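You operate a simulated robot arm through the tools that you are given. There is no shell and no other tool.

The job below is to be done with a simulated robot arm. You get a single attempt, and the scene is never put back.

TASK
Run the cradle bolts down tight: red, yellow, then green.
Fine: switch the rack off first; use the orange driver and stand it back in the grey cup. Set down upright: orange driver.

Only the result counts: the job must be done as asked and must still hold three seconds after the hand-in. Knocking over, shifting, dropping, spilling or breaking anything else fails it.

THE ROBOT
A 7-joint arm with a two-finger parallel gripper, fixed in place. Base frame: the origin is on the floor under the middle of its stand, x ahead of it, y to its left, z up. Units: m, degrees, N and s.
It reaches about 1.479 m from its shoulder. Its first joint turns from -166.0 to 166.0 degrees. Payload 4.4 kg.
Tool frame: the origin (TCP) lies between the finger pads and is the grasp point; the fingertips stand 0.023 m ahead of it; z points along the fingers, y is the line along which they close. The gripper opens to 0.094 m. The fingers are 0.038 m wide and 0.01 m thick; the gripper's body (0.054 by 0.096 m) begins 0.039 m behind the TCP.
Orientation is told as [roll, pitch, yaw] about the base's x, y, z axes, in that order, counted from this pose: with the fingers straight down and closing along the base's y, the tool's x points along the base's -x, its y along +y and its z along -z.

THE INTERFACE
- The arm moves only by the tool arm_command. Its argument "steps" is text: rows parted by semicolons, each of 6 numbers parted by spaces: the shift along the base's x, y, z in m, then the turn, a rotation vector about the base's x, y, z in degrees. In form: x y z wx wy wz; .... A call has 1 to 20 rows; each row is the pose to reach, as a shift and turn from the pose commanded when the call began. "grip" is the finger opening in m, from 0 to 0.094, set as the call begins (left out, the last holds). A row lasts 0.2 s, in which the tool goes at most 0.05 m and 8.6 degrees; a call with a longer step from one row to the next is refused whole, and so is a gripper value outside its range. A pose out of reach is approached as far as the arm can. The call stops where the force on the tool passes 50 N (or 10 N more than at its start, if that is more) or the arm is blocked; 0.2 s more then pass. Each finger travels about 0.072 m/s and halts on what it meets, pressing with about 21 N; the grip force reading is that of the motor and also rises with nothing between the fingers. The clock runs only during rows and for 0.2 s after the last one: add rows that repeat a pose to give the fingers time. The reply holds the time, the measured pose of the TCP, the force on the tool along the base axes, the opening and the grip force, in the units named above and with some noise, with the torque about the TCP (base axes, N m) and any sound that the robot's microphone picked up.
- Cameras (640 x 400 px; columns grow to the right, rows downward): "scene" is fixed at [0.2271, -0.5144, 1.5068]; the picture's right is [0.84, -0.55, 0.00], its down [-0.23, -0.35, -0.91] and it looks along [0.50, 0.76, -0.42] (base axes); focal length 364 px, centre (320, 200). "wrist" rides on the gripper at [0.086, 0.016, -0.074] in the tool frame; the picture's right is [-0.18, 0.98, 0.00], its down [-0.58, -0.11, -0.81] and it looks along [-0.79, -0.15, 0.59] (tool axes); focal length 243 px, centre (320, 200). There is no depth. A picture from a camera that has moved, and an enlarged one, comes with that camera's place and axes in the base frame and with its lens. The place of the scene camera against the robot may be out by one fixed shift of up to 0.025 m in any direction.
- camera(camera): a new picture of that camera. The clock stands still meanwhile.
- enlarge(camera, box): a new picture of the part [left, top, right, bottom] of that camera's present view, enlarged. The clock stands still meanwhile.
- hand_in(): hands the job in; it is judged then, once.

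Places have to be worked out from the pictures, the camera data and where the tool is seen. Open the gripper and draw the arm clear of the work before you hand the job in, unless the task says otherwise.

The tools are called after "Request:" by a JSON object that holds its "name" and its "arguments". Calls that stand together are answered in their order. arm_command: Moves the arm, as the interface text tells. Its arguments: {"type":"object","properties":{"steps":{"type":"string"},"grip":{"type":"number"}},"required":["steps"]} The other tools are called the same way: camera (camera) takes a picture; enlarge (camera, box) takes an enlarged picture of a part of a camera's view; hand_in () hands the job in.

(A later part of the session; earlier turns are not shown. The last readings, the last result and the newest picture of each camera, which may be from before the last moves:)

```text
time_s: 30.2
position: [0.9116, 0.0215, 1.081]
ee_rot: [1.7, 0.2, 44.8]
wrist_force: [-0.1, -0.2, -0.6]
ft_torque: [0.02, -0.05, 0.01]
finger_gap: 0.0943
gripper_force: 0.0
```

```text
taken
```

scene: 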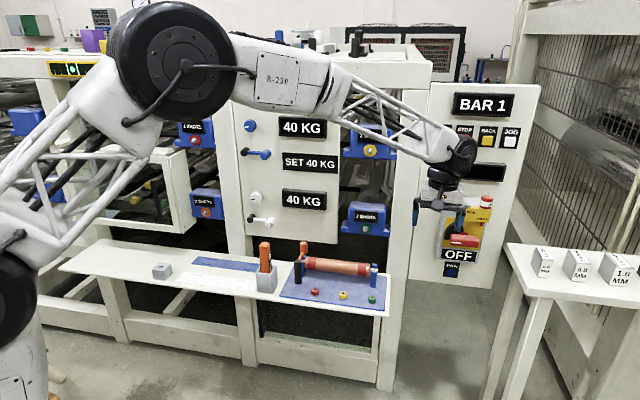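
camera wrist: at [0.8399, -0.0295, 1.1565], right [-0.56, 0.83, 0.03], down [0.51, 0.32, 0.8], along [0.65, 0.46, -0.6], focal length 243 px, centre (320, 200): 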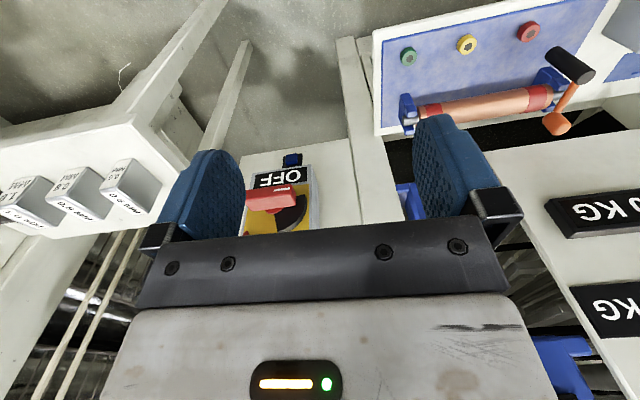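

The sign reads OFF with the handle horizontal. Next I'll move the wrist camera over toward the cup and driver, staying in front of the bench and high, and correct a small roll error on the way.

Request:
{"name": "arm_command", "arguments": {"steps": "-0.0325 0.0317 0.006 -0.1 -0.1 0; -0.065 0.0633 0.012 -0.2 -0.25 0; -0.0975 0.095 0.018 -0.3 -0.35 0; -0.13 0.1267 0.024 -0.4 -0.5 0; -0.1625 0.1583 0.03 -0.5 -0.6 0; -0.195 0.19 0.036 -0.6 -0.7 0; -0.2275 0.2217 0.042 -0.7 -0.8 0; -0.26 0.2533 0.048 -0.8 -1 0; -0.2925 0.285 0.054 -0.9 -1.1 0; -0.325 0.3167 0.06 -1 -1.2 0; -0.3575 0.3483 0.066 -1.07 -1.34 0; -0.39 0.38 0.07 -1.07 -1.34 0; -0.39 0.38 0.07 -1.07 -1.34 0"}}

Request:
{"name": "camera", "arguments": {"camera": "wrist"}}

Request:
{"name": "camera", "arguments": {"camera": "scene"}}

```text
time_s: 33.0
position: [0.5258, 0.4039, 1.1529]
ee_rot: [0.0, -0.1, 44.8]
wrist_force: [-0.1, 0.5, -0.2]
ft_torque: [-0.04, -0.01, 0.0]
finger_gap: 0.0939
gripper_force: 0.1
```

```text
taken
camera wrist: at [0.4523, 0.3537, 1.227], right [-0.56, 0.83, 0.0], down [0.49, 0.33, 0.81], along [0.67, 0.45, -0.59], focal length 243 px, centre (320, 200)
```

wrist: 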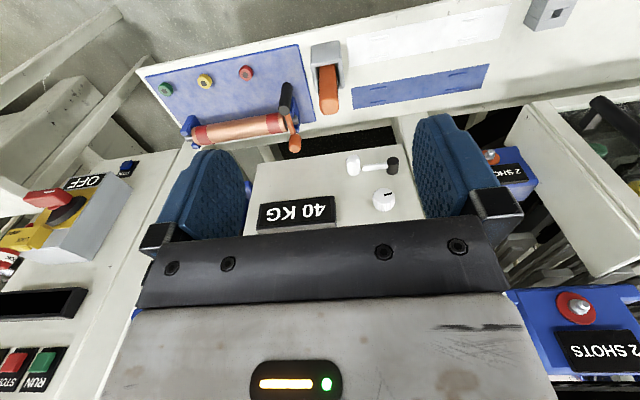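

```text
taken
```

scene: 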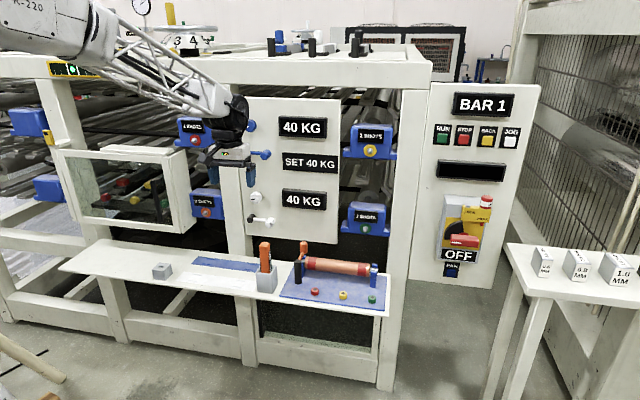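

Request:
{"name": "enlarge", "arguments": {"camera": "wrist", "box": [280, 20, 380, 120]}}

Request:
{"name": "enlarge", "arguments": {"camera": "wrist", "box": [140, 40, 340, 160]}}

Request:
{"name": "enlarge", "arguments": {"camera": "scene", "box": [245, 232, 295, 302]}}

Request:
{"name": "enlarge", "arguments": {"camera": "scene", "box": [290, 270, 390, 320]}}

```text
4.00 times, centred on (330, 70) of wrist
camera zoom: at [0.4523, 0.3537, 1.227], right [-0.56, 0.83, 0.0], down [0.49, 0.33, 0.81], along [0.67, 0.45, -0.59], focal length 970 px, centre (280, 720)
```

zoom: 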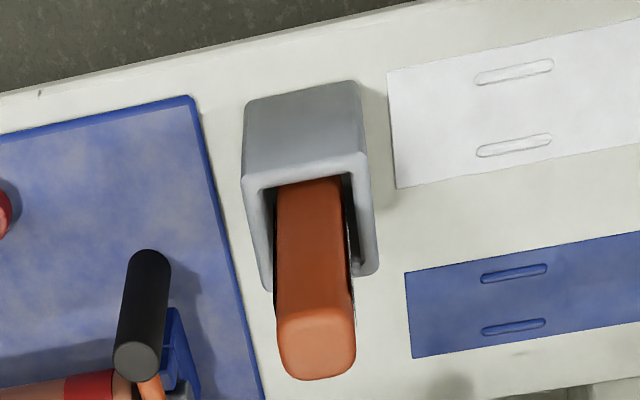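

```text
3.20 times, centred on (240, 100) of wrist
camera zoom: at [0.4523, 0.3537, 1.227], right [-0.56, 0.83, 0.0], down [0.49, 0.33, 0.81], along [0.67, 0.45, -0.59], focal length 776 px, centre (576, 520)
```

zoom: 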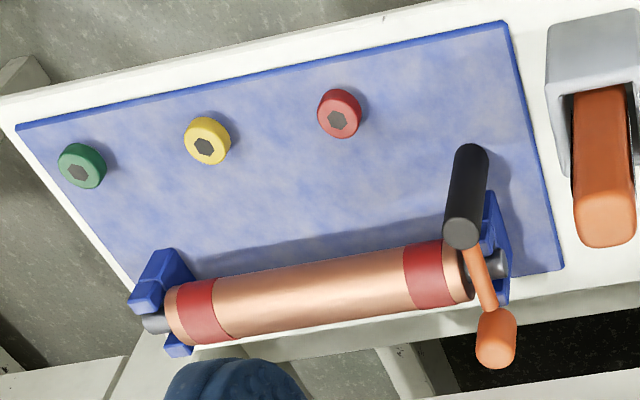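

```text
5.71 times, centred on (270, 267) of scene
camera zoom: at [0.2271, -0.5144, 1.5068], right [0.84, -0.55, 0.0], down [-0.23, -0.35, -0.91], along [0.5, 0.76, -0.42], focal length 2080 px, centre (606, -183)
```

zoom: 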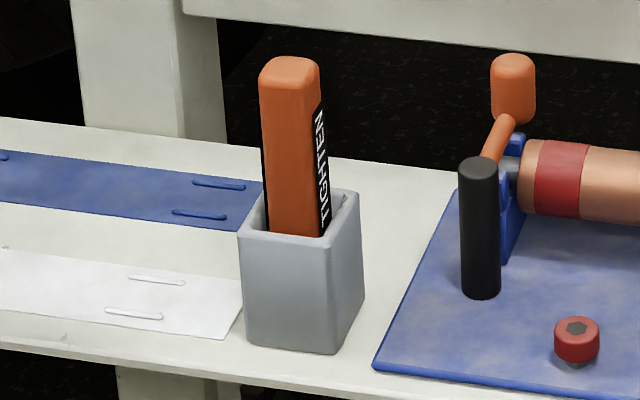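

```text
6.40 times, centred on (340, 295) of scene
camera zoom: at [0.2271, -0.5144, 1.5068], right [0.84, -0.55, 0.0], down [-0.23, -0.35, -0.91], along [0.5, 0.76, -0.42], focal length 2329 px, centre (192, -408)
```

zoom: 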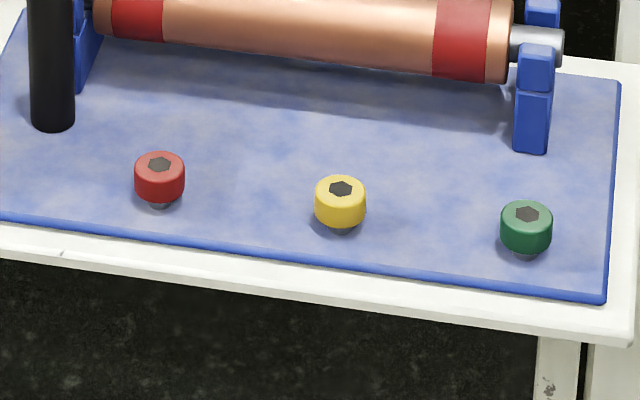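

Driver top triangulates to about (0.643, 0.502, 0.852) with a roughly 30 mm square handle standing upright in the cup. The nearest obstacles (black post and crank knob) reach only z≈0.77–0.79. I'll move above the driver, fingers open, and refine from there.

Request:
{"name": "arm_command", "arguments": {"steps": "0.0195 0.0163 -0.0255 0 0 0; 0.039 0.0327 -0.051 0 0 0; 0.0585 0.049 -0.0765 0 0 0; 0.078 0.0653 -0.102 0 0 0; 0.0975 0.0817 -0.1275 0 0 0; 0.117 0.098 -0.153 0 0 0.2; 0.117 0.098 -0.153 0 0 0.2"}}

Request:
{"name": "camera", "arguments": {"camera": "wrist"}}

Request:
{"name": "enlarge", "arguments": {"camera": "scene", "box": [220, 170, 330, 300]}}

```text
time_s: 34.6
position: [0.6402, 0.4995, 1.0001]
ee_rot: [0.0, -0.1, 45.1]
wrist_force: [0.0, -1.2, -0.2]
ft_torque: [-0.02, -0.05, 0.0]
finger_gap: 0.0941
gripper_force: 0.0
```

```text
taken
camera wrist: at [0.5665, 0.4485, 1.0741], right [-0.56, 0.83, 0.0], down [0.49, 0.33, 0.81], along [0.67, 0.46, -0.59], focal length 243 px, centre (320, 200)
```

wrist: 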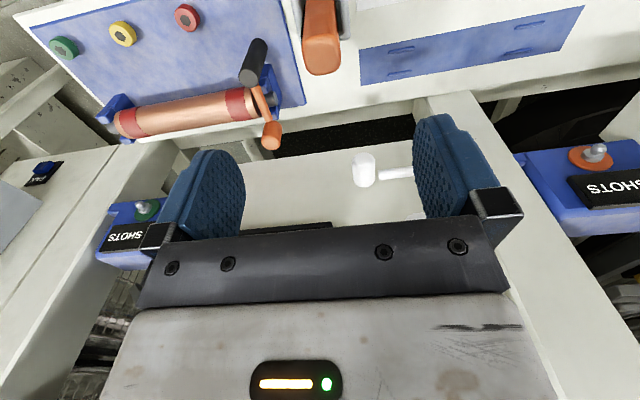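

```text
3.08 times, centred on (275, 235) of scene
camera zoom: at [0.2271, -0.5144, 1.5068], right [0.84, -0.55, 0.0], down [-0.23, -0.35, -0.91], along [0.5, 0.76, -0.42], focal length 1120 px, centre (458, 92)
```

zoom: 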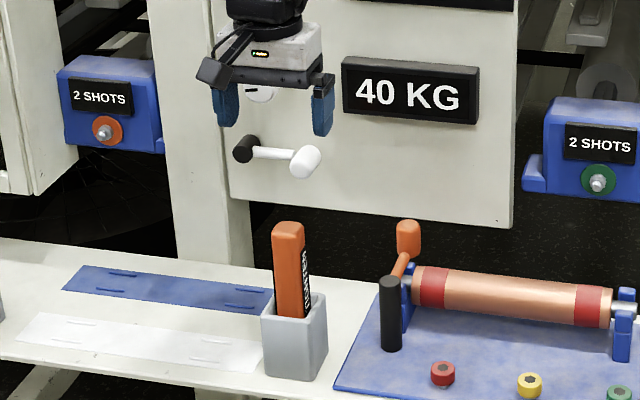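

I'll zoom the new wrist view to refine the driver's top position and the bolt positions.

Request:
{"name": "enlarge", "arguments": {"camera": "wrist", "box": [270, 0, 390, 100]}}

Request:
{"name": "enlarge", "arguments": {"camera": "wrist", "box": [30, 0, 230, 100]}}

```text
4.00 times, centred on (330, 50) of wrist
camera zoom: at [0.5665, 0.4485, 1.0741], right [-0.56, 0.83, 0.0], down [0.49, 0.33, 0.81], along [0.67, 0.46, -0.59], focal length 970 px, centre (280, 800)
```

zoom: 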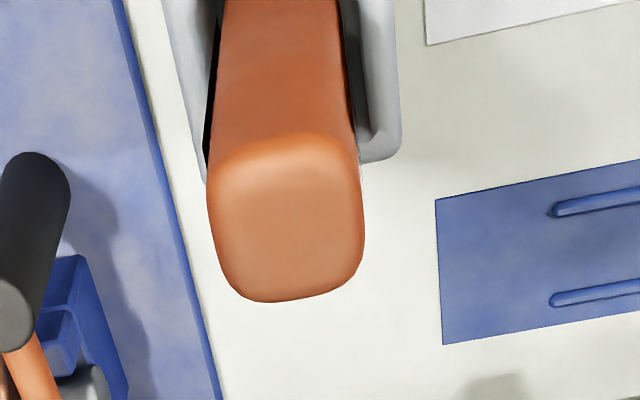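

```text
3.20 times, centred on (130, 50) of wrist
camera zoom: at [0.5665, 0.4485, 1.0741], right [-0.56, 0.83, 0.0], down [0.49, 0.33, 0.81], along [0.67, 0.46, -0.59], focal length 776 px, centre (928, 680)
```

zoom: 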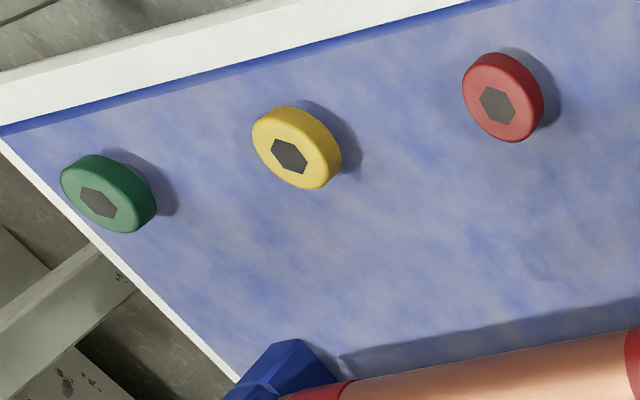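

Both wrist views agree on the driver axis at (0.643, 0.502). I'll hold still for a moment to get another position reading before descending.

Request:
{"name": "arm_command", "arguments": {"steps": "0 0 0 0 0 0; 0 0 0 0 0 0"}}

Request:
{"name": "arm_command", "arguments": {"steps": "0 0 0 0 0 0; 0 0 0 0 0 0"}}

Request:
{"name": "enlarge", "arguments": {"camera": "wrist", "box": [270, 0, 390, 100]}}

```text
time_s: 35.2
position: [0.6394, 0.4994, 0.9998]
ee_rot: [0.0, -0.3, 45.0]
wrist_force: [-0.2, 0.7, 0.5]
ft_torque: [-0.02, 0.0, 0.02]
finger_gap: 0.094
gripper_force: 0.1
```

```text
time_s: 35.8
position: [0.6389, 0.4999, 0.9992]
ee_rot: [0.0, -0.2, 45.0]
wrist_force: [-0.9, 0.5, 0.4]
ft_torque: [0.0, 0.02, -0.04]
finger_gap: 0.0943
gripper_force: 0.1
```

```text
4.00 times, centred on (330, 50) of wrist
camera zoom: at [0.5662, 0.4483, 1.0742], right [-0.56, 0.83, 0.0], down [0.49, 0.33, 0.81], along [0.67, 0.46, -0.59], focal length 970 px, centre (280, 800)
```

zoom: 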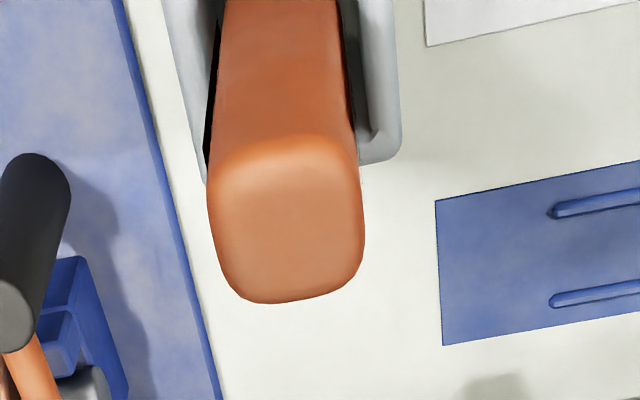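

The driver sits about 5 mm further along the normal than my TCP and is centred between the fingers. I'll descend to z≈0.82 around the handle, which keeps the fingertips above the cup rim.

Request:
{"name": "arm_command", "arguments": {"steps": "0.002 0.002 -0.04 0 0 0; 0.004 0.004 -0.08 0 0 0; 0.004 0.004 -0.115 0 0 0; 0.004 0.004 -0.14 0 0 0; 0.004 0.004 -0.16 0 0 0; 0.004 0.004 -0.178 0 0 0; 0.004 0.004 -0.178 0 0 0"}}

Request:
{"name": "camera", "arguments": {"camera": "wrist"}}

Request:
{"name": "enlarge", "arguments": {"camera": "scene", "box": [220, 190, 320, 300]}}

```text
time_s: 37.4
position: [0.6444, 0.5052, 0.8194]
ee_rot: [-0.1, -0.2, 45.0]
wrist_force: [0.4, 0.6, 0.0]
ft_torque: [-0.01, 0.0, -0.01]
finger_gap: 0.0939
gripper_force: 0.1
```

```text
taken
camera wrist: at [0.5713, 0.4549, 0.8942], right [-0.56, 0.83, 0.0], down [0.49, 0.33, 0.81], along [0.67, 0.46, -0.59], focal length 243 px, centre (320, 200)
```

wrist: 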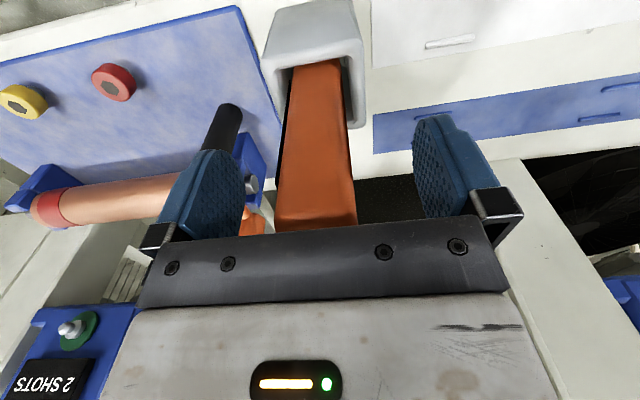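

```text
3.64 times, centred on (270, 245) of scene
camera zoom: at [0.2271, -0.5144, 1.5068], right [0.84, -0.55, 0.0], down [-0.23, -0.35, -0.91], along [0.5, 0.76, -0.42], focal length 1324 px, centre (502, 36)
```

zoom: 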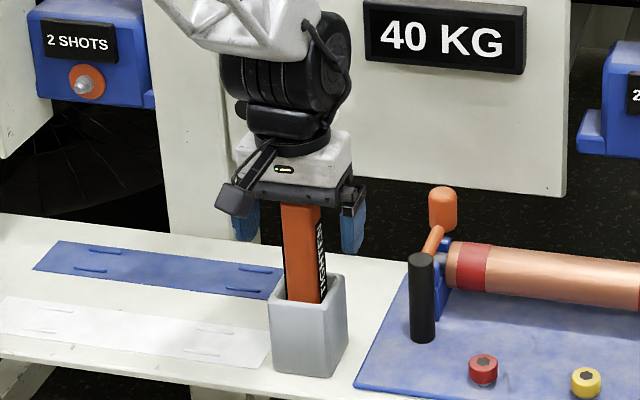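

The handle is well between the fingers with no contact. Closing on it now.

Request:
{"name": "arm_command", "arguments": {"steps": "0 0 0 0 0 0; 0 0 0 0 0 0; 0 0 0 0 0 0; 0 0 0 0 0 0; 0 0 0 0 0 0", "grip": 0.0}}

Request:
{"name": "camera", "arguments": {"camera": "wrist"}}

```text
time_s: 38.6
position: [0.6456, 0.5051, 0.8198]
ee_rot: [0.0, -0.2, 45.0]
wrist_force: [1.0, -1.9, 0.6]
ft_torque: [-0.11, -0.2, -0.05]
finger_gap: 0.0336
gripper_force: 21.1
```

```text
taken
camera wrist: at [0.5713, 0.4549, 0.8942], right [-0.56, 0.83, 0.0], down [0.49, 0.33, 0.81], along [0.67, 0.46, -0.59], focal length 243 px, centre (320, 200)
```

wrist: 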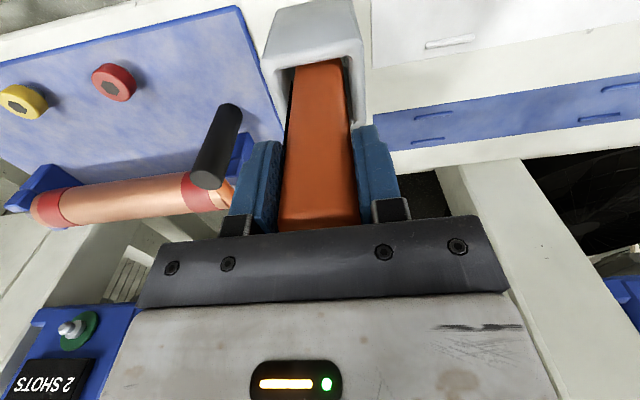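

The handle is gripped at 0.034 m. I'll lift slowly straight up 0.03 first, then further, watching the forces.

Request:
{"name": "arm_command", "arguments": {"steps": "0 0 0.01 0 0 0; 0 0 0.02 0 0 0; 0 0 0.035 0 0 0; 0 0 0.055 0 0 0; 0 0 0.08 0 0 0; 0 0 0.11 0 0 0; 0 0 0.14 0 0 0; 0 0 0.17 0 0 0; 0 0 0.17 0 0 0"}}

Request:
{"name": "camera", "arguments": {"camera": "wrist"}}

Request:
{"name": "enlarge", "arguments": {"camera": "scene", "box": [210, 150, 330, 300]}}

```text
time_s: 40.6
position: [0.6442, 0.5034, 0.9902]
ee_rot: [0.0, -0.1, 44.9]
wrist_force: [0.0, 0.6, -3.5]
ft_torque: [-0.02, 0.0, -0.01]
finger_gap: 0.0335
gripper_force: 20.6
```

```text
taken
camera wrist: at [0.5711, 0.4529, 1.0651], right [-0.56, 0.83, 0.0], down [0.49, 0.33, 0.81], along [0.67, 0.46, -0.59], focal length 243 px, centre (320, 200)
```

wrist: 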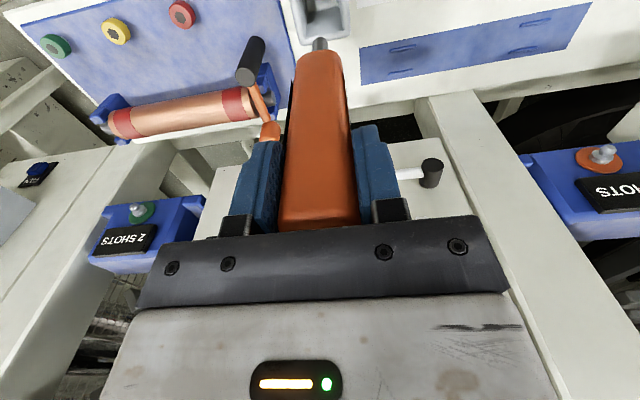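

```text
2.67 times, centred on (270, 225) of scene
camera zoom: at [0.2271, -0.5144, 1.5068], right [0.84, -0.55, 0.0], down [-0.23, -0.35, -0.91], along [0.5, 0.76, -0.42], focal length 971 px, centre (453, 133)
```

zoom: 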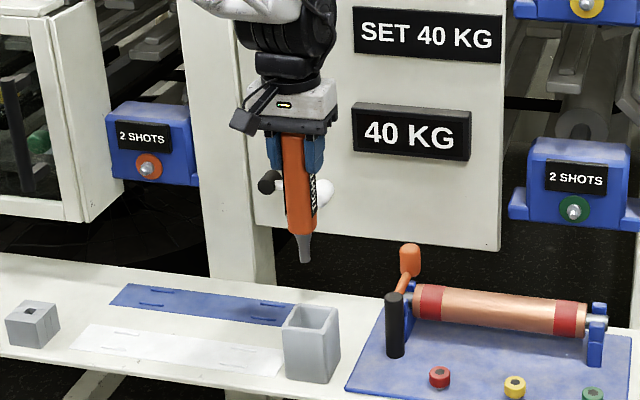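

The driver is out of the cup, weighing about 3.5 N, and has a grey nose and bit. I'll zoom in on its labels and tip from both cameras.

Request:
{"name": "enlarge", "arguments": {"camera": "scene", "box": [300, 190, 350, 260]}}

Request:
{"name": "enlarge", "arguments": {"camera": "scene", "box": [250, 180, 350, 260]}}

Request:
{"name": "enlarge", "arguments": {"camera": "wrist", "box": [270, 0, 370, 100]}}

```text
5.71 times, centred on (325, 225) of scene
camera zoom: at [0.2271, -0.5144, 1.5068], right [0.84, -0.55, 0.0], down [-0.23, -0.35, -0.91], along [0.5, 0.76, -0.42], focal length 2080 px, centre (291, 57)
```

zoom: 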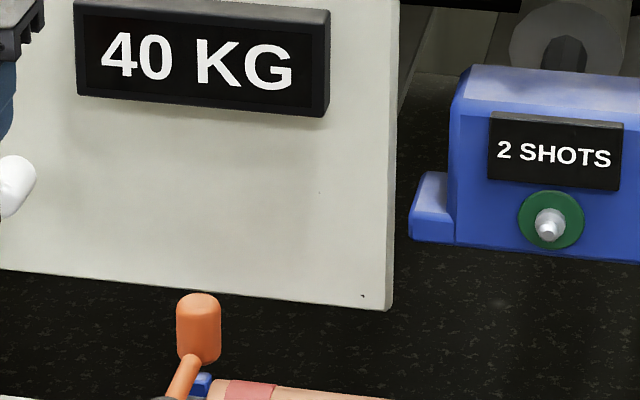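

```text
5.00 times, centred on (300, 220) of scene
camera zoom: at [0.2271, -0.5144, 1.5068], right [0.84, -0.55, 0.0], down [-0.23, -0.35, -0.91], along [0.5, 0.76, -0.42], focal length 1820 px, centre (420, 100)
```

zoom: 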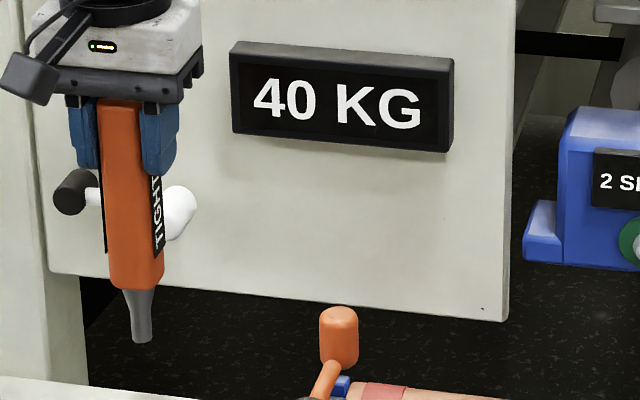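

```text
4.00 times, centred on (320, 50) of wrist
camera zoom: at [0.5711, 0.4529, 1.0651], right [-0.56, 0.83, 0.0], down [0.49, 0.33, 0.81], along [0.67, 0.46, -0.59], focal length 970 px, centre (320, 800)
```

zoom: 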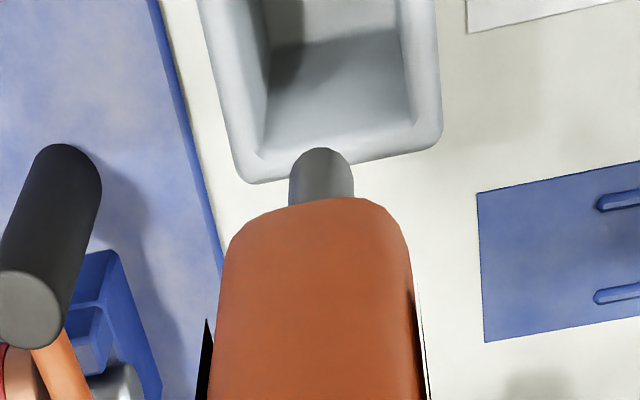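

The driver's tip is about 0.152 m below the TCP on the tool axis. The bolts are spaced about 0.10 m along the bench, and red should be near (0.766, 0.372). I'll travel there high above the post, then come down so the tip is around 4–5 cm above the red bolt.

Request:
{"name": "arm_command", "arguments": {"steps": "0.0244 -0.0262 0 0 0 0; 0.0488 -0.0524 0 0 0 0; 0.0732 -0.0786 0 0 0 0; 0.0976 -0.1048 0 0 0 0; 0.122 -0.131 0 0 0 0; 0.122 -0.131 -0.035 0 0 0; 0.122 -0.131 -0.07 0 0 0; 0.122 -0.131 -0.1 0 0 0; 0.122 -0.131 -0.1 0 0 0; 0.122 -0.131 -0.1 0 0 0"}}

Request:
{"name": "camera", "arguments": {"camera": "wrist"}}

Request:
{"name": "enlarge", "arguments": {"camera": "scene", "box": [270, 230, 390, 310]}}

Request:
{"name": "enlarge", "arguments": {"camera": "wrist", "box": [220, 0, 400, 120]}}

```text
time_s: 42.8
position: [0.765, 0.3738, 0.8868]
ee_rot: [0.0, -0.2, 45.0]
wrist_force: [0.5, -0.5, -5.1]
ft_torque: [-0.02, -0.01, -0.01]
finger_gap: 0.0341
gripper_force: 20.5
```

```text
taken
camera wrist: at [0.6919, 0.324, 0.9617], right [-0.56, 0.83, 0.0], down [0.49, 0.33, 0.81], along [0.67, 0.46, -0.59], focal length 243 px, centre (320, 200)
```

wrist: 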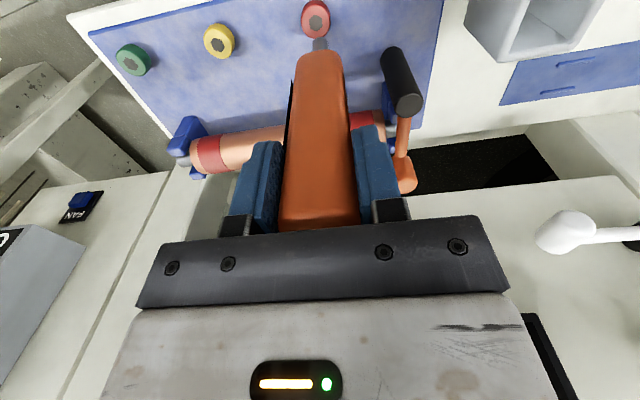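

```text
5.00 times, centred on (330, 270) of scene
camera zoom: at [0.2271, -0.5144, 1.5068], right [0.84, -0.55, 0.0], down [-0.23, -0.35, -0.91], along [0.5, 0.76, -0.42], focal length 1820 px, centre (270, -150)
```

zoom: 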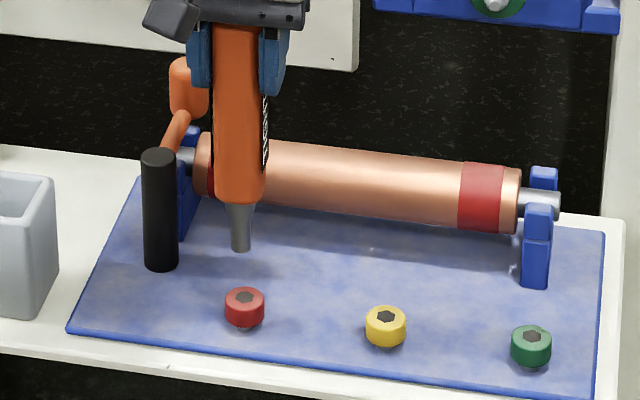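

```text
3.33 times, centred on (310, 60) of wrist
camera zoom: at [0.6919, 0.324, 0.9617], right [-0.56, 0.83, 0.0], down [0.49, 0.33, 0.81], along [0.67, 0.46, -0.59], focal length 809 px, centre (353, 667)
```

zoom: 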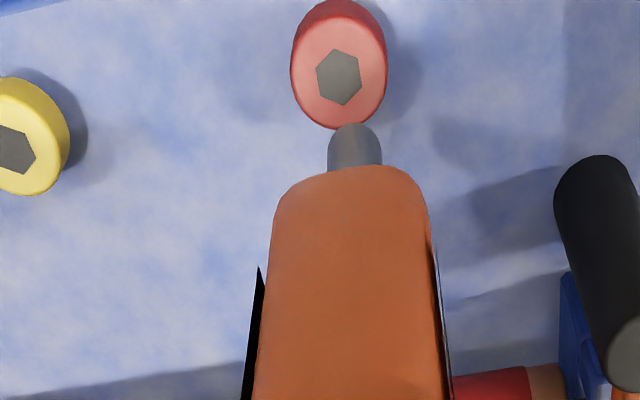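

The red bolt's hex works out at (0.7675, 0.3708), about 4.5 mm to the right of the tip axis. I'll correct that and lower by 2.5 cm, then re-check alignment.

Request:
{"name": "arm_command", "arguments": {"steps": "0.0036 -0.0028 -0.008 0 0 0; 0.0036 -0.0028 -0.017 0 0 0; 0.0036 -0.0028 -0.025 0 0 0; 0.0036 -0.0028 -0.025 0 0 0; 0.0036 -0.0028 -0.025 0 0 0"}}

Request:
{"name": "enlarge", "arguments": {"camera": "wrist", "box": [260, 0, 380, 80]}}

Request:
{"name": "enlarge", "arguments": {"camera": "scene", "box": [290, 250, 350, 310]}}

```text
time_s: 44.0
position: [0.7702, 0.3722, 0.8623]
ee_rot: [0.0, -0.2, 45.1]
wrist_force: [0.5, -0.6, -4.1]
ft_torque: [0.0, -0.02, 0.01]
finger_gap: 0.034
gripper_force: 20.8
```

```text
5.00 times, centred on (320, 40) of wrist
camera zoom: at [0.6961, 0.3213, 0.938], right [-0.56, 0.83, 0.0], down [0.49, 0.33, 0.81], along [0.67, 0.46, -0.59], focal length 1213 px, centre (320, 1000)
```

zoom: 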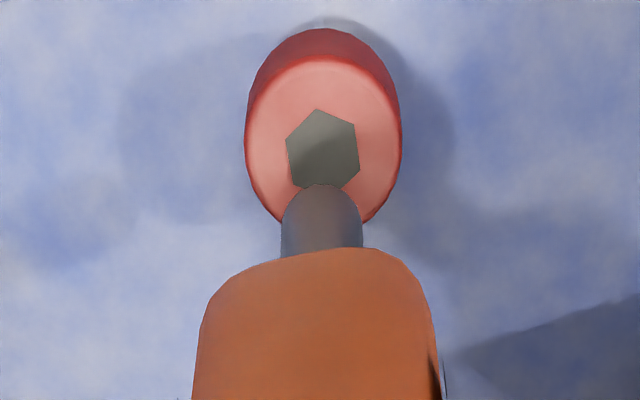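

```text
6.67 times, centred on (320, 280) of scene
camera zoom: at [0.2271, -0.5144, 1.5068], right [0.84, -0.55, 0.0], down [-0.23, -0.35, -0.91], along [0.5, 0.76, -0.42], focal length 2426 px, centre (320, -333)
```

zoom: 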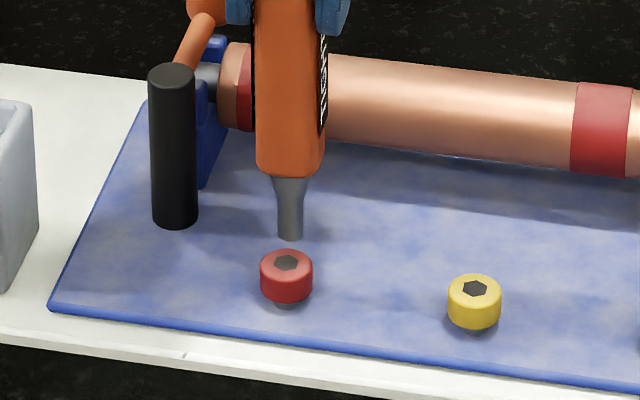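

Side-to-side the tip lines up with the red hex. The scene view suggests the tip may be 1–3 mm too far from me. I'll nudge it back 1.5 mm, lower 6 mm and look again.

Request:
{"name": "arm_command", "arguments": {"steps": "-0.001 -0.001 -0.003 0 0 0; -0.001 -0.001 -0.006 0 0 0; -0.001 -0.001 -0.006 0 0 0; -0.001 -0.001 -0.006 0 0 0"}}

Request:
{"name": "enlarge", "arguments": {"camera": "wrist", "box": [260, 0, 380, 80]}}

Request:
{"name": "enlarge", "arguments": {"camera": "scene", "box": [300, 260, 340, 300]}}

```text
time_s: 45.0
position: [0.7684, 0.3705, 0.8561]
ee_rot: [0.2, -0.2, 45.0]
wrist_force: [0.4, 0.4, -4.8]
ft_torque: [0.01, 0.0, -0.01]
finger_gap: 0.0341
gripper_force: 21.4
```

```text
5.00 times, centred on (320, 40) of wrist
camera zoom: at [0.6954, 0.3203, 0.9308], right [-0.56, 0.83, 0.0], down [0.49, 0.33, 0.81], along [0.67, 0.46, -0.59], focal length 1213 px, centre (320, 1000)
```

zoom: 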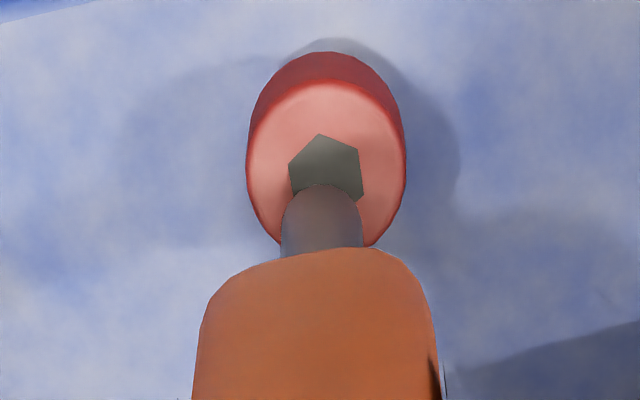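

```text
10.00 times, centred on (320, 280) of scene
camera zoom: at [0.2271, -0.5144, 1.5068], right [0.84, -0.55, 0.0], down [-0.23, -0.35, -0.91], along [0.5, 0.76, -0.42], focal length 3640 px, centre (320, -600)
```

zoom: 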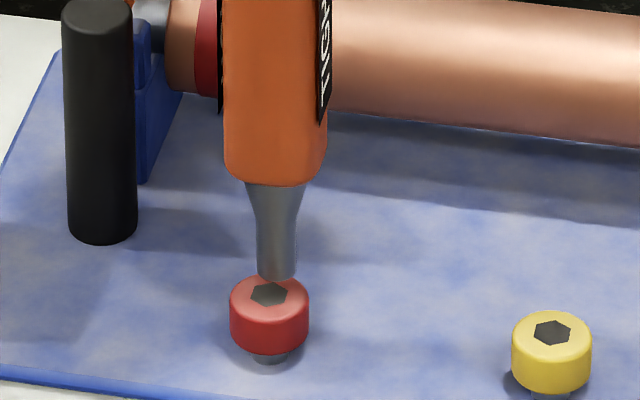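

Combining both cameras' side-to-side offsets, the tip should move about 4 mm toward me and 1.5 mm left. I'll apply that at the same height and check again.

Request:
{"name": "arm_command", "arguments": {"steps": "-0.002 -0.001 0 0 0 0; -0.004 -0.0019 0 0 0 0; -0.004 -0.0019 0 0 0 0; -0.004 -0.0019 0 0 0 0"}}

Request:
{"name": "enlarge", "arguments": {"camera": "wrist", "box": [260, 0, 380, 80]}}

Request:
{"name": "enlarge", "arguments": {"camera": "scene", "box": [300, 260, 340, 300]}}

```text
time_s: 46.0
position: [0.764, 0.3688, 0.8561]
ee_rot: [-0.1, -0.2, 45.1]
wrist_force: [0.1, -0.5, -4.5]
ft_torque: [-0.03, 0.0, 0.02]
finger_gap: 0.0339
gripper_force: 20.7
```

```text
5.00 times, centred on (320, 40) of wrist
camera zoom: at [0.6911, 0.3186, 0.9307], right [-0.56, 0.83, 0.0], down [0.49, 0.33, 0.81], along [0.67, 0.46, -0.59], focal length 1213 px, centre (320, 1000)
```

zoom: 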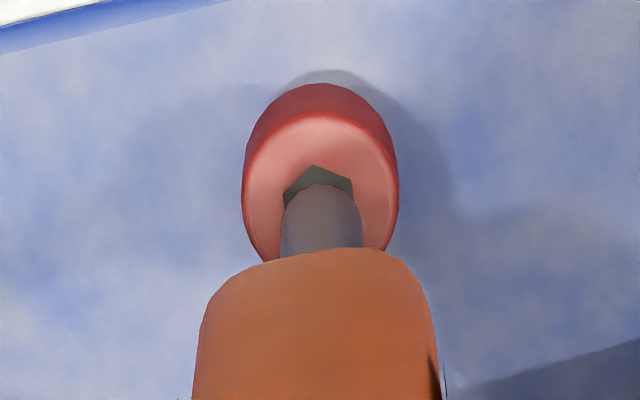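

```text
10.00 times, centred on (320, 280) of scene
camera zoom: at [0.2271, -0.5144, 1.5068], right [0.84, -0.55, 0.0], down [-0.23, -0.35, -0.91], along [0.5, 0.76, -0.42], focal length 3640 px, centre (320, -600)
```

zoom: 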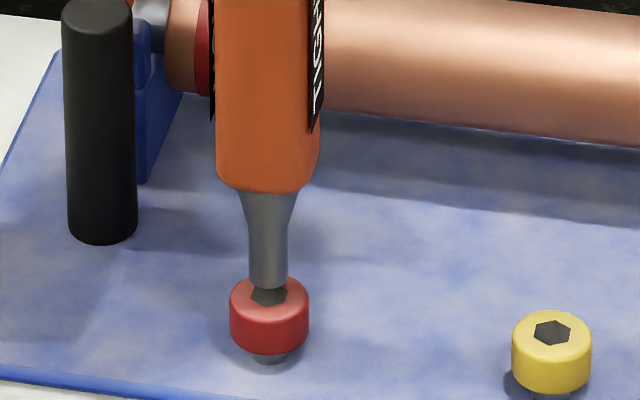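

Now both views show the tip centred over the red hex, about 6–8 mm above it. I'll descend gently in 2 mm steps, watching force and sound.

Request:
{"name": "arm_command", "arguments": {"steps": "0 0 -0.002 0 0 0; 0 0 -0.004 0 0 0; 0 0 -0.006 0 0 0; 0 0 -0.008 0 0 0; 0 0 -0.01 0 0 0; 0 0 -0.01 0 0 0"}}

Request:
{"name": "enlarge", "arguments": {"camera": "scene", "box": [300, 260, 340, 300]}}

Request:
{"name": "enlarge", "arguments": {"camera": "wrist", "box": [260, 0, 380, 80]}}

```text
time_s: 47.4
position: [0.7649, 0.3687, 0.8474]
ee_rot: [0.0, -0.1, 45.0]
wrist_force: [-0.5, 1.1, -4.2]
ft_torque: [-0.05, -0.02, 0.01]
finger_gap: 0.0337
gripper_force: 20.6
```

```text
10.00 times, centred on (320, 280) of scene
camera zoom: at [0.2271, -0.5144, 1.5068], right [0.84, -0.55, 0.0], down [-0.23, -0.35, -0.91], along [0.5, 0.76, -0.42], focal length 3640 px, centre (320, -600)
```

zoom: 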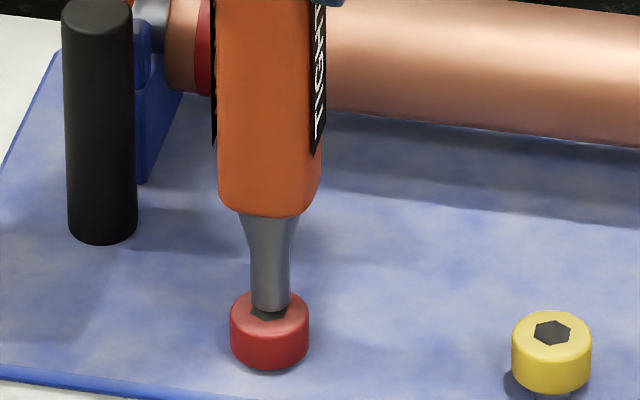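

```text
5.00 times, centred on (320, 40) of wrist
camera zoom: at [0.6913, 0.3179, 0.921], right [-0.56, 0.83, 0.0], down [0.49, 0.33, 0.81], along [0.67, 0.46, -0.59], focal length 1213 px, centre (320, 1000)
```

zoom: 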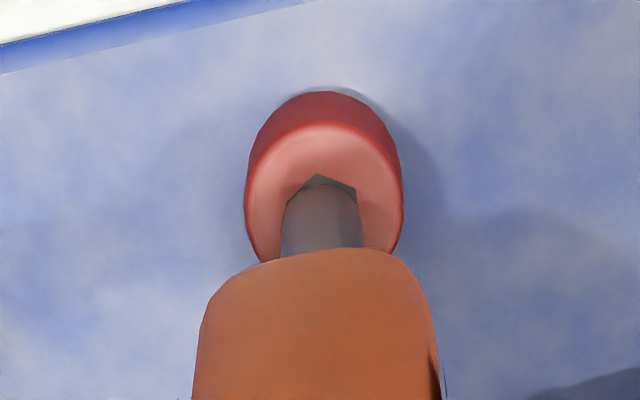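

The red bolt is running down ahead of the tip with almost no force; its head moved down and the thread gap has gone. I'll keep feeding down gently and listen for it to seat.

Request:
{"name": "arm_command", "arguments": {"steps": "0 0 -0.001 0 0 0; 0 0 -0.002 0 0 0; 0 0 -0.003 0 0 0; 0 0 -0.004 0 0 0; 0 0 -0.004 0 0 0"}}

Request:
{"name": "enlarge", "arguments": {"camera": "scene", "box": [300, 260, 340, 300]}}

Request:
{"name": "enlarge", "arguments": {"camera": "wrist", "box": [260, 0, 380, 80]}}

```text
time_s: 48.6
position: [0.7647, 0.3686, 0.8433]
ee_rot: [0.0, -0.2, 45.0]
wrist_force: [0.3, 0.1, -4.4]
ft_torque: [-0.01, 0.01, 0.02]
finger_gap: 0.0338
gripper_force: 20.5
```

```text
10.00 times, centred on (320, 280) of scene
camera zoom: at [0.2271, -0.5144, 1.5068], right [0.84, -0.55, 0.0], down [-0.23, -0.35, -0.91], along [0.5, 0.76, -0.42], focal length 3640 px, centre (320, -600)
```

zoom: 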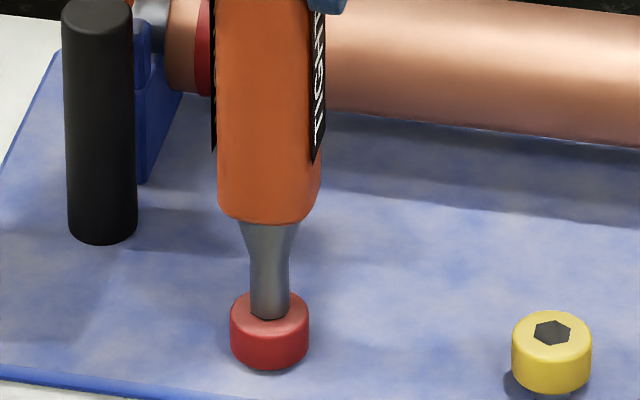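

```text
5.00 times, centred on (320, 40) of wrist
camera zoom: at [0.6912, 0.3179, 0.9179], right [-0.56, 0.83, 0.0], down [0.49, 0.33, 0.81], along [0.67, 0.46, -0.59], focal length 1213 px, centre (320, 1000)
```

zoom: 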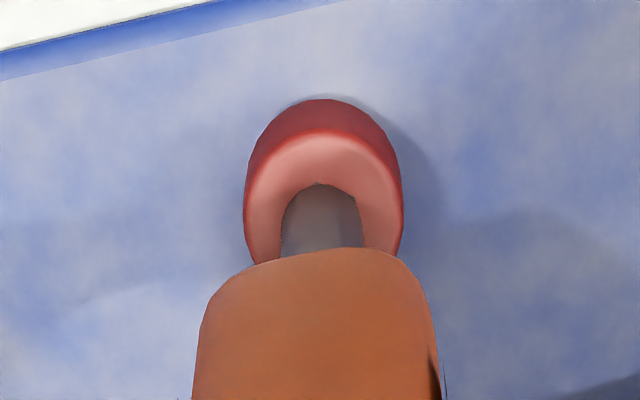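

The red head now sits on the plate and the tip is entering its socket, but there's no press force yet. I'll continue down in 1 mm steps until I feel contact.

Request:
{"name": "arm_command", "arguments": {"steps": "0 0 -0.001 0 0 0; 0 0 -0.002 0 0 0; 0 0 -0.003 0 0 0; 0 0 -0.004 0 0 0; 0 0 -0.004 0 0 0"}}

Request:
{"name": "enlarge", "arguments": {"camera": "scene", "box": [300, 260, 340, 300]}}

```text
time_s: 49.8
position: [0.7661, 0.3678, 0.8401]
ee_rot: [0.0, -0.3, 45.0]
wrist_force: [-1.0, -0.1, -1.1]
ft_torque: [-0.02, 0.14, 0.02]
finger_gap: 0.034
gripper_force: 21.0
```

```text
10.00 times, centred on (320, 280) of scene
camera zoom: at [0.2271, -0.5144, 1.5068], right [0.84, -0.55, 0.0], down [-0.23, -0.35, -0.91], along [0.5, 0.76, -0.42], focal length 3640 px, centre (320, -600)
```

zoom: 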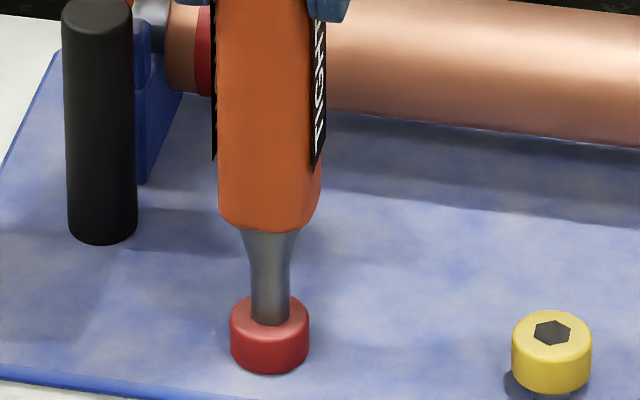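

Light contact now (about 3 N), and the head went down slightly again. I'll hold here a second to see whether the driver is turning the bolt with time.

Request:
{"name": "arm_command", "arguments": {"steps": "0 0 0 0 0 0; 0 0 0 0 0 0; 0 0 0 0 0 0; 0 0 0 0 0 0; 0 0 0 0 0 0"}}

Request:
{"name": "enlarge", "arguments": {"camera": "scene", "box": [300, 260, 340, 300]}}

```text
time_s: 51.0
position: [0.764, 0.3686, 0.8404]
ee_rot: [0.0, -0.2, 45.0]
wrist_force: [0.1, 0.8, 0.9]
ft_torque: [0.03, 0.02, -0.01]
finger_gap: 0.0339
gripper_force: 21.3
```

```text
10.00 times, centred on (320, 280) of scene
camera zoom: at [0.2271, -0.5144, 1.5068], right [0.84, -0.55, 0.0], down [-0.23, -0.35, -0.91], along [0.5, 0.76, -0.42], focal length 3640 px, centre (320, -600)
```

zoom: 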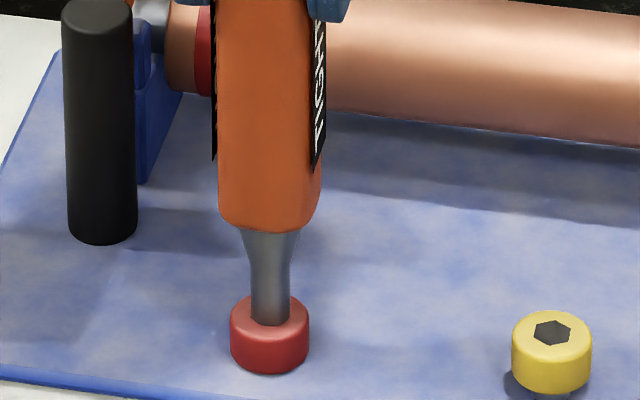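

About 5 N of press and the head isn't moving further. I'll press a bit harder in half-millimetre steps and look for further travel or a sound.

Request:
{"name": "arm_command", "arguments": {"steps": "0 0 -0.0005 0 0 0; 0 0 -0.001 0 0 0; 0 0 -0.0015 0 0 0; 0 0 -0.002 0 0 0; 0 0 -0.002 0 0 0; 0 0 -0.002 0 0 0; 0 0 -0.002 0 0 0"}}

Request:
{"name": "enlarge", "arguments": {"camera": "scene", "box": [300, 260, 340, 300]}}

Request:
{"name": "enlarge", "arguments": {"camera": "wrist", "box": [260, 0, 380, 80]}}

```text
time_s: 52.6
position: [0.7656, 0.369, 0.8369]
ee_rot: [0.0, -0.2, 45.0]
wrist_force: [0.1, 2.3, 19.3]
ft_torque: [0.29, -0.02, 0.0]
finger_gap: 0.0341
gripper_force: 21.1
```

```text
10.00 times, centred on (320, 280) of scene
camera zoom: at [0.2271, -0.5144, 1.5068], right [0.84, -0.55, 0.0], down [-0.23, -0.35, -0.91], along [0.5, 0.76, -0.42], focal length 3640 px, centre (320, -600)
```

zoom: 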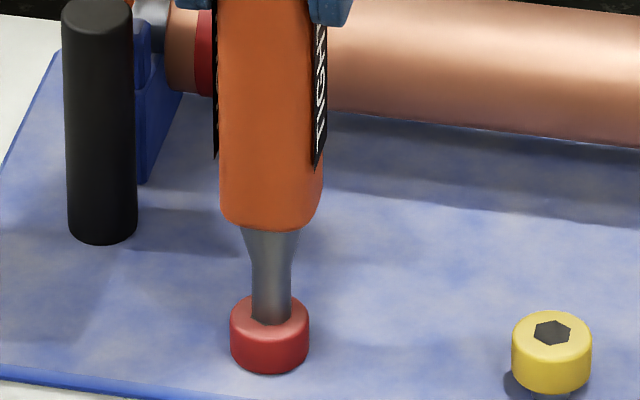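

```text
5.00 times, centred on (320, 40) of wrist
camera zoom: at [0.6923, 0.3184, 0.9123], right [-0.56, 0.83, 0.0], down [0.49, 0.33, 0.81], along [0.67, 0.46, -0.59], focal length 1213 px, centre (320, 1000)
```

zoom: 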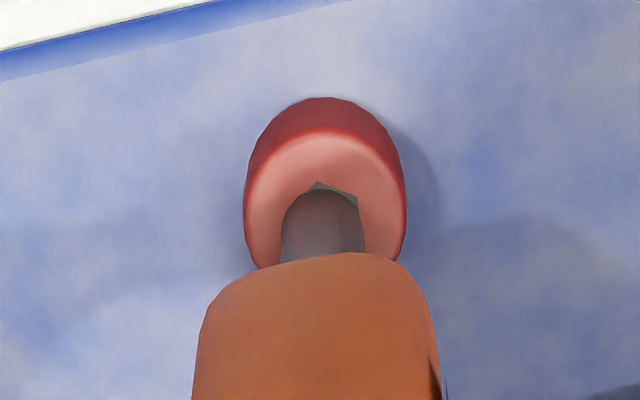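

Pressing harder (24 N) gave no more travel and no sound; the driver slid slightly up in the fingers. I'll ease the press by 1.5 mm and try turning clockwise (seen from above) 32° while watching the torque about z.

Request:
{"name": "arm_command", "arguments": {"steps": "0 0 0.0015 0 0 0; 0 0 0.0015 0 0 0; 0 0 0.0015 0 0 -8; 0 0 0.0015 0 0 -16; 0 0 0.0015 0 0 -24; 0 0 0.0015 0 0 -32; 0 0 0.0015 0 0 -32"}}

Request:
{"name": "enlarge", "arguments": {"camera": "scene", "box": [300, 260, 340, 300]}}

Request:
{"name": "camera", "arguments": {"camera": "wrist"}}

```text
time_s: 54.2
position: [0.7646, 0.3682, 0.8396]
ee_rot: [0.0, -0.2, 12.9]
wrist_force: [-0.3, -0.2, -4.4]
ft_torque: [-0.02, -0.01, 0.0]
finger_gap: 0.0341
gripper_force: 20.6
```

```text
10.00 times, centred on (320, 280) of scene
camera zoom: at [0.2271, -0.5144, 1.5068], right [0.84, -0.55, 0.0], down [-0.23, -0.35, -0.91], along [0.5, 0.76, -0.42], focal length 3640 px, centre (320, -600)
```

zoom: 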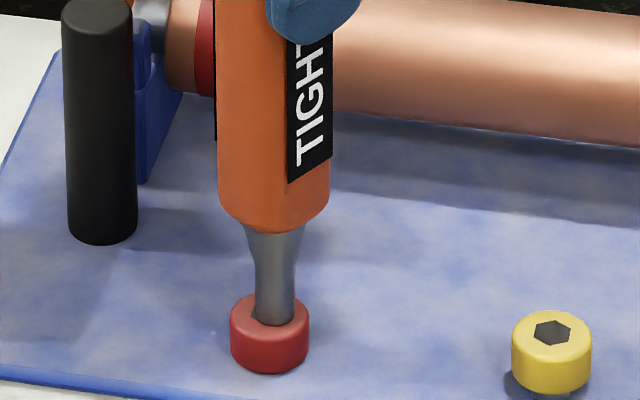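

```text
taken
camera wrist: at [0.6758, 0.3635, 0.9136], right [-0.04, 1.0, 0.0], down [0.59, 0.02, 0.81], along [0.81, 0.03, -0.59], focal length 243 px, centre (320, 200)
```

wrist: 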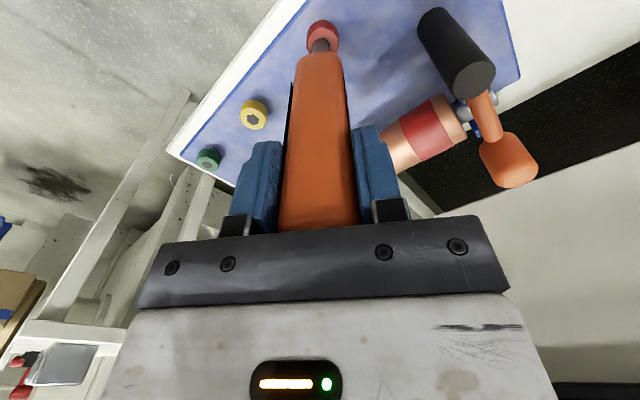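

No torque and only the driver's weight, so the press was lost when I raised. I'll look closely at the red bolt versus the still-raised yellow one.

Request:
{"name": "enlarge", "arguments": {"camera": "wrist", "box": [230, 0, 370, 140]}}

Request:
{"name": "enlarge", "arguments": {"camera": "scene", "box": [305, 275, 385, 315]}}

```text
2.86 times, centred on (300, 70) of wrist
camera zoom: at [0.6758, 0.3635, 0.9136], right [-0.04, 1.0, 0.0], down [0.59, 0.02, 0.81], along [0.81, 0.03, -0.59], focal length 693 px, centre (377, 571)
```

zoom: 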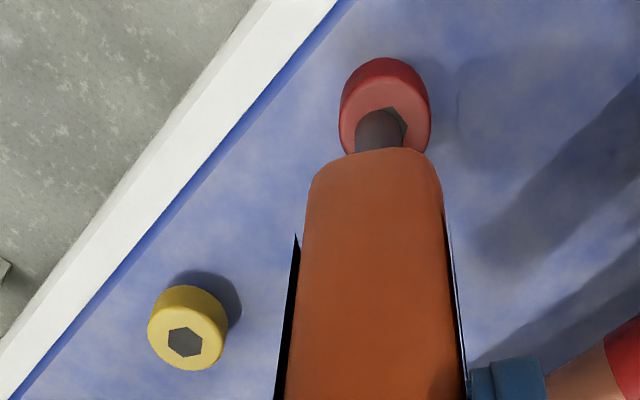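

```text
8.00 times, centred on (345, 295) of scene
camera zoom: at [0.2271, -0.5144, 1.5068], right [0.84, -0.55, 0.0], down [-0.23, -0.35, -0.91], along [0.5, 0.76, -0.42], focal length 2912 px, centre (120, -560)
```

zoom: 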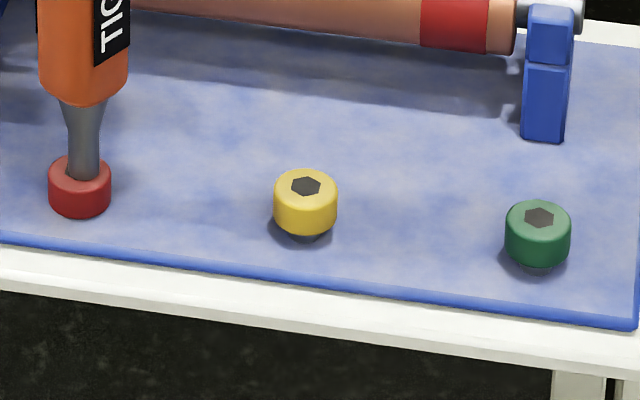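

I'll magnify red and yellow at the same scale to judge whether red is truly seated.

Request:
{"name": "enlarge", "arguments": {"camera": "scene", "box": [308, 284, 324, 304]}}

Request:
{"name": "enlarge", "arguments": {"camera": "scene", "box": [335, 286, 351, 306]}}

```text
16.00 times, centred on (316, 294) of scene
camera zoom: at [0.2271, -0.5144, 1.5068], right [0.84, -0.55, 0.0], down [-0.23, -0.35, -0.91], along [0.5, 0.76, -0.42], focal length 5824 px, centre (384, -1304)
```

zoom: 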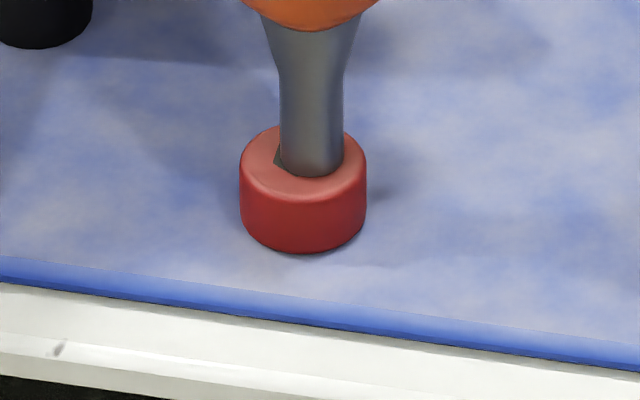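

```text
16.00 times, centred on (343, 296) of scene
camera zoom: at [0.2271, -0.5144, 1.5068], right [0.84, -0.55, 0.0], down [-0.23, -0.35, -0.91], along [0.5, 0.76, -0.42], focal length 5824 px, centre (-48, -1336)
```

zoom: 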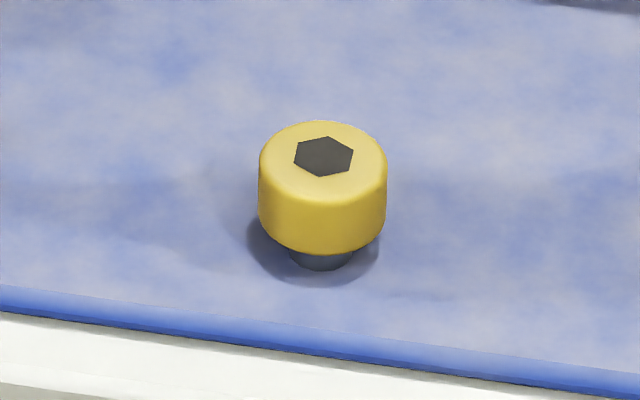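

Red looks flush with the plate compared with yellow's obvious thread gap, but I want to be sure it's tight. I'll lift 4 mm, rotate back to the original yaw, and recheck tip centring before re-engaging.

Request:
{"name": "arm_command", "arguments": {"steps": "0 0 0.004 0 0 0; 0 0 0.006 0 0 0; 0 0 0.006 0 0 8; 0 0 0.006 0 0 16; 0 0 0.006 0 0 24; 0 0 0.006 0 0 32; 0 0 0.006 0 0 32"}}

Request:
{"name": "enlarge", "arguments": {"camera": "scene", "box": [300, 270, 332, 302]}}

Request:
{"name": "enlarge", "arguments": {"camera": "wrist", "box": [260, 0, 380, 80]}}

```text
time_s: 55.8
position: [0.7647, 0.3683, 0.8435]
ee_rot: [0.0, -0.3, 45.1]
wrist_force: [0.5, -0.1, -5.4]
ft_torque: [0.0, 0.0, -0.02]
finger_gap: 0.0338
gripper_force: 21.2
```

```text
12.50 times, centred on (316, 286) of scene
camera zoom: at [0.2271, -0.5144, 1.5068], right [0.84, -0.55, 0.0], down [-0.23, -0.35, -0.91], along [0.5, 0.76, -0.42], focal length 4550 px, centre (370, -875)
```

zoom: 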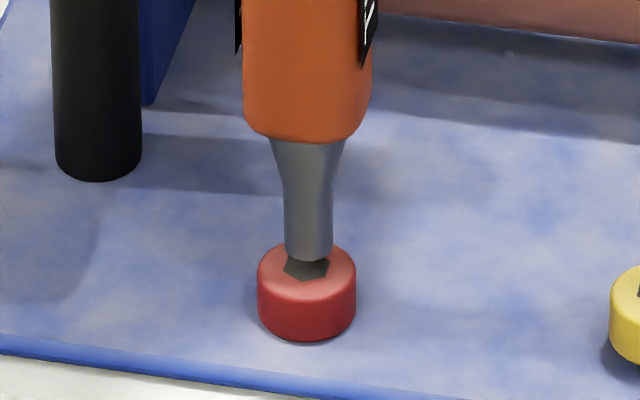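

```text
5.00 times, centred on (320, 40) of wrist
camera zoom: at [0.6917, 0.3181, 0.9194], right [-0.57, 0.82, 0.0], down [0.49, 0.33, 0.81], along [0.67, 0.46, -0.59], focal length 1213 px, centre (320, 1000)
```

zoom: 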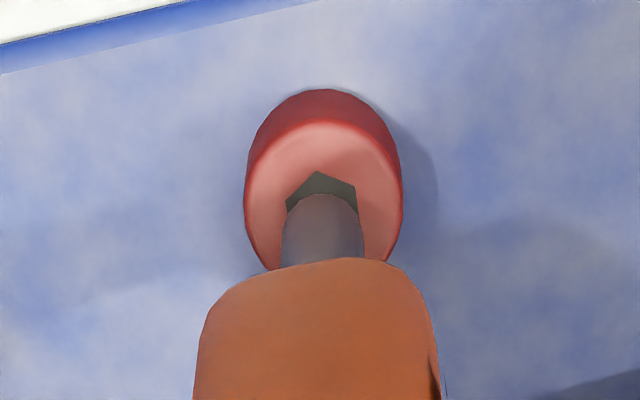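

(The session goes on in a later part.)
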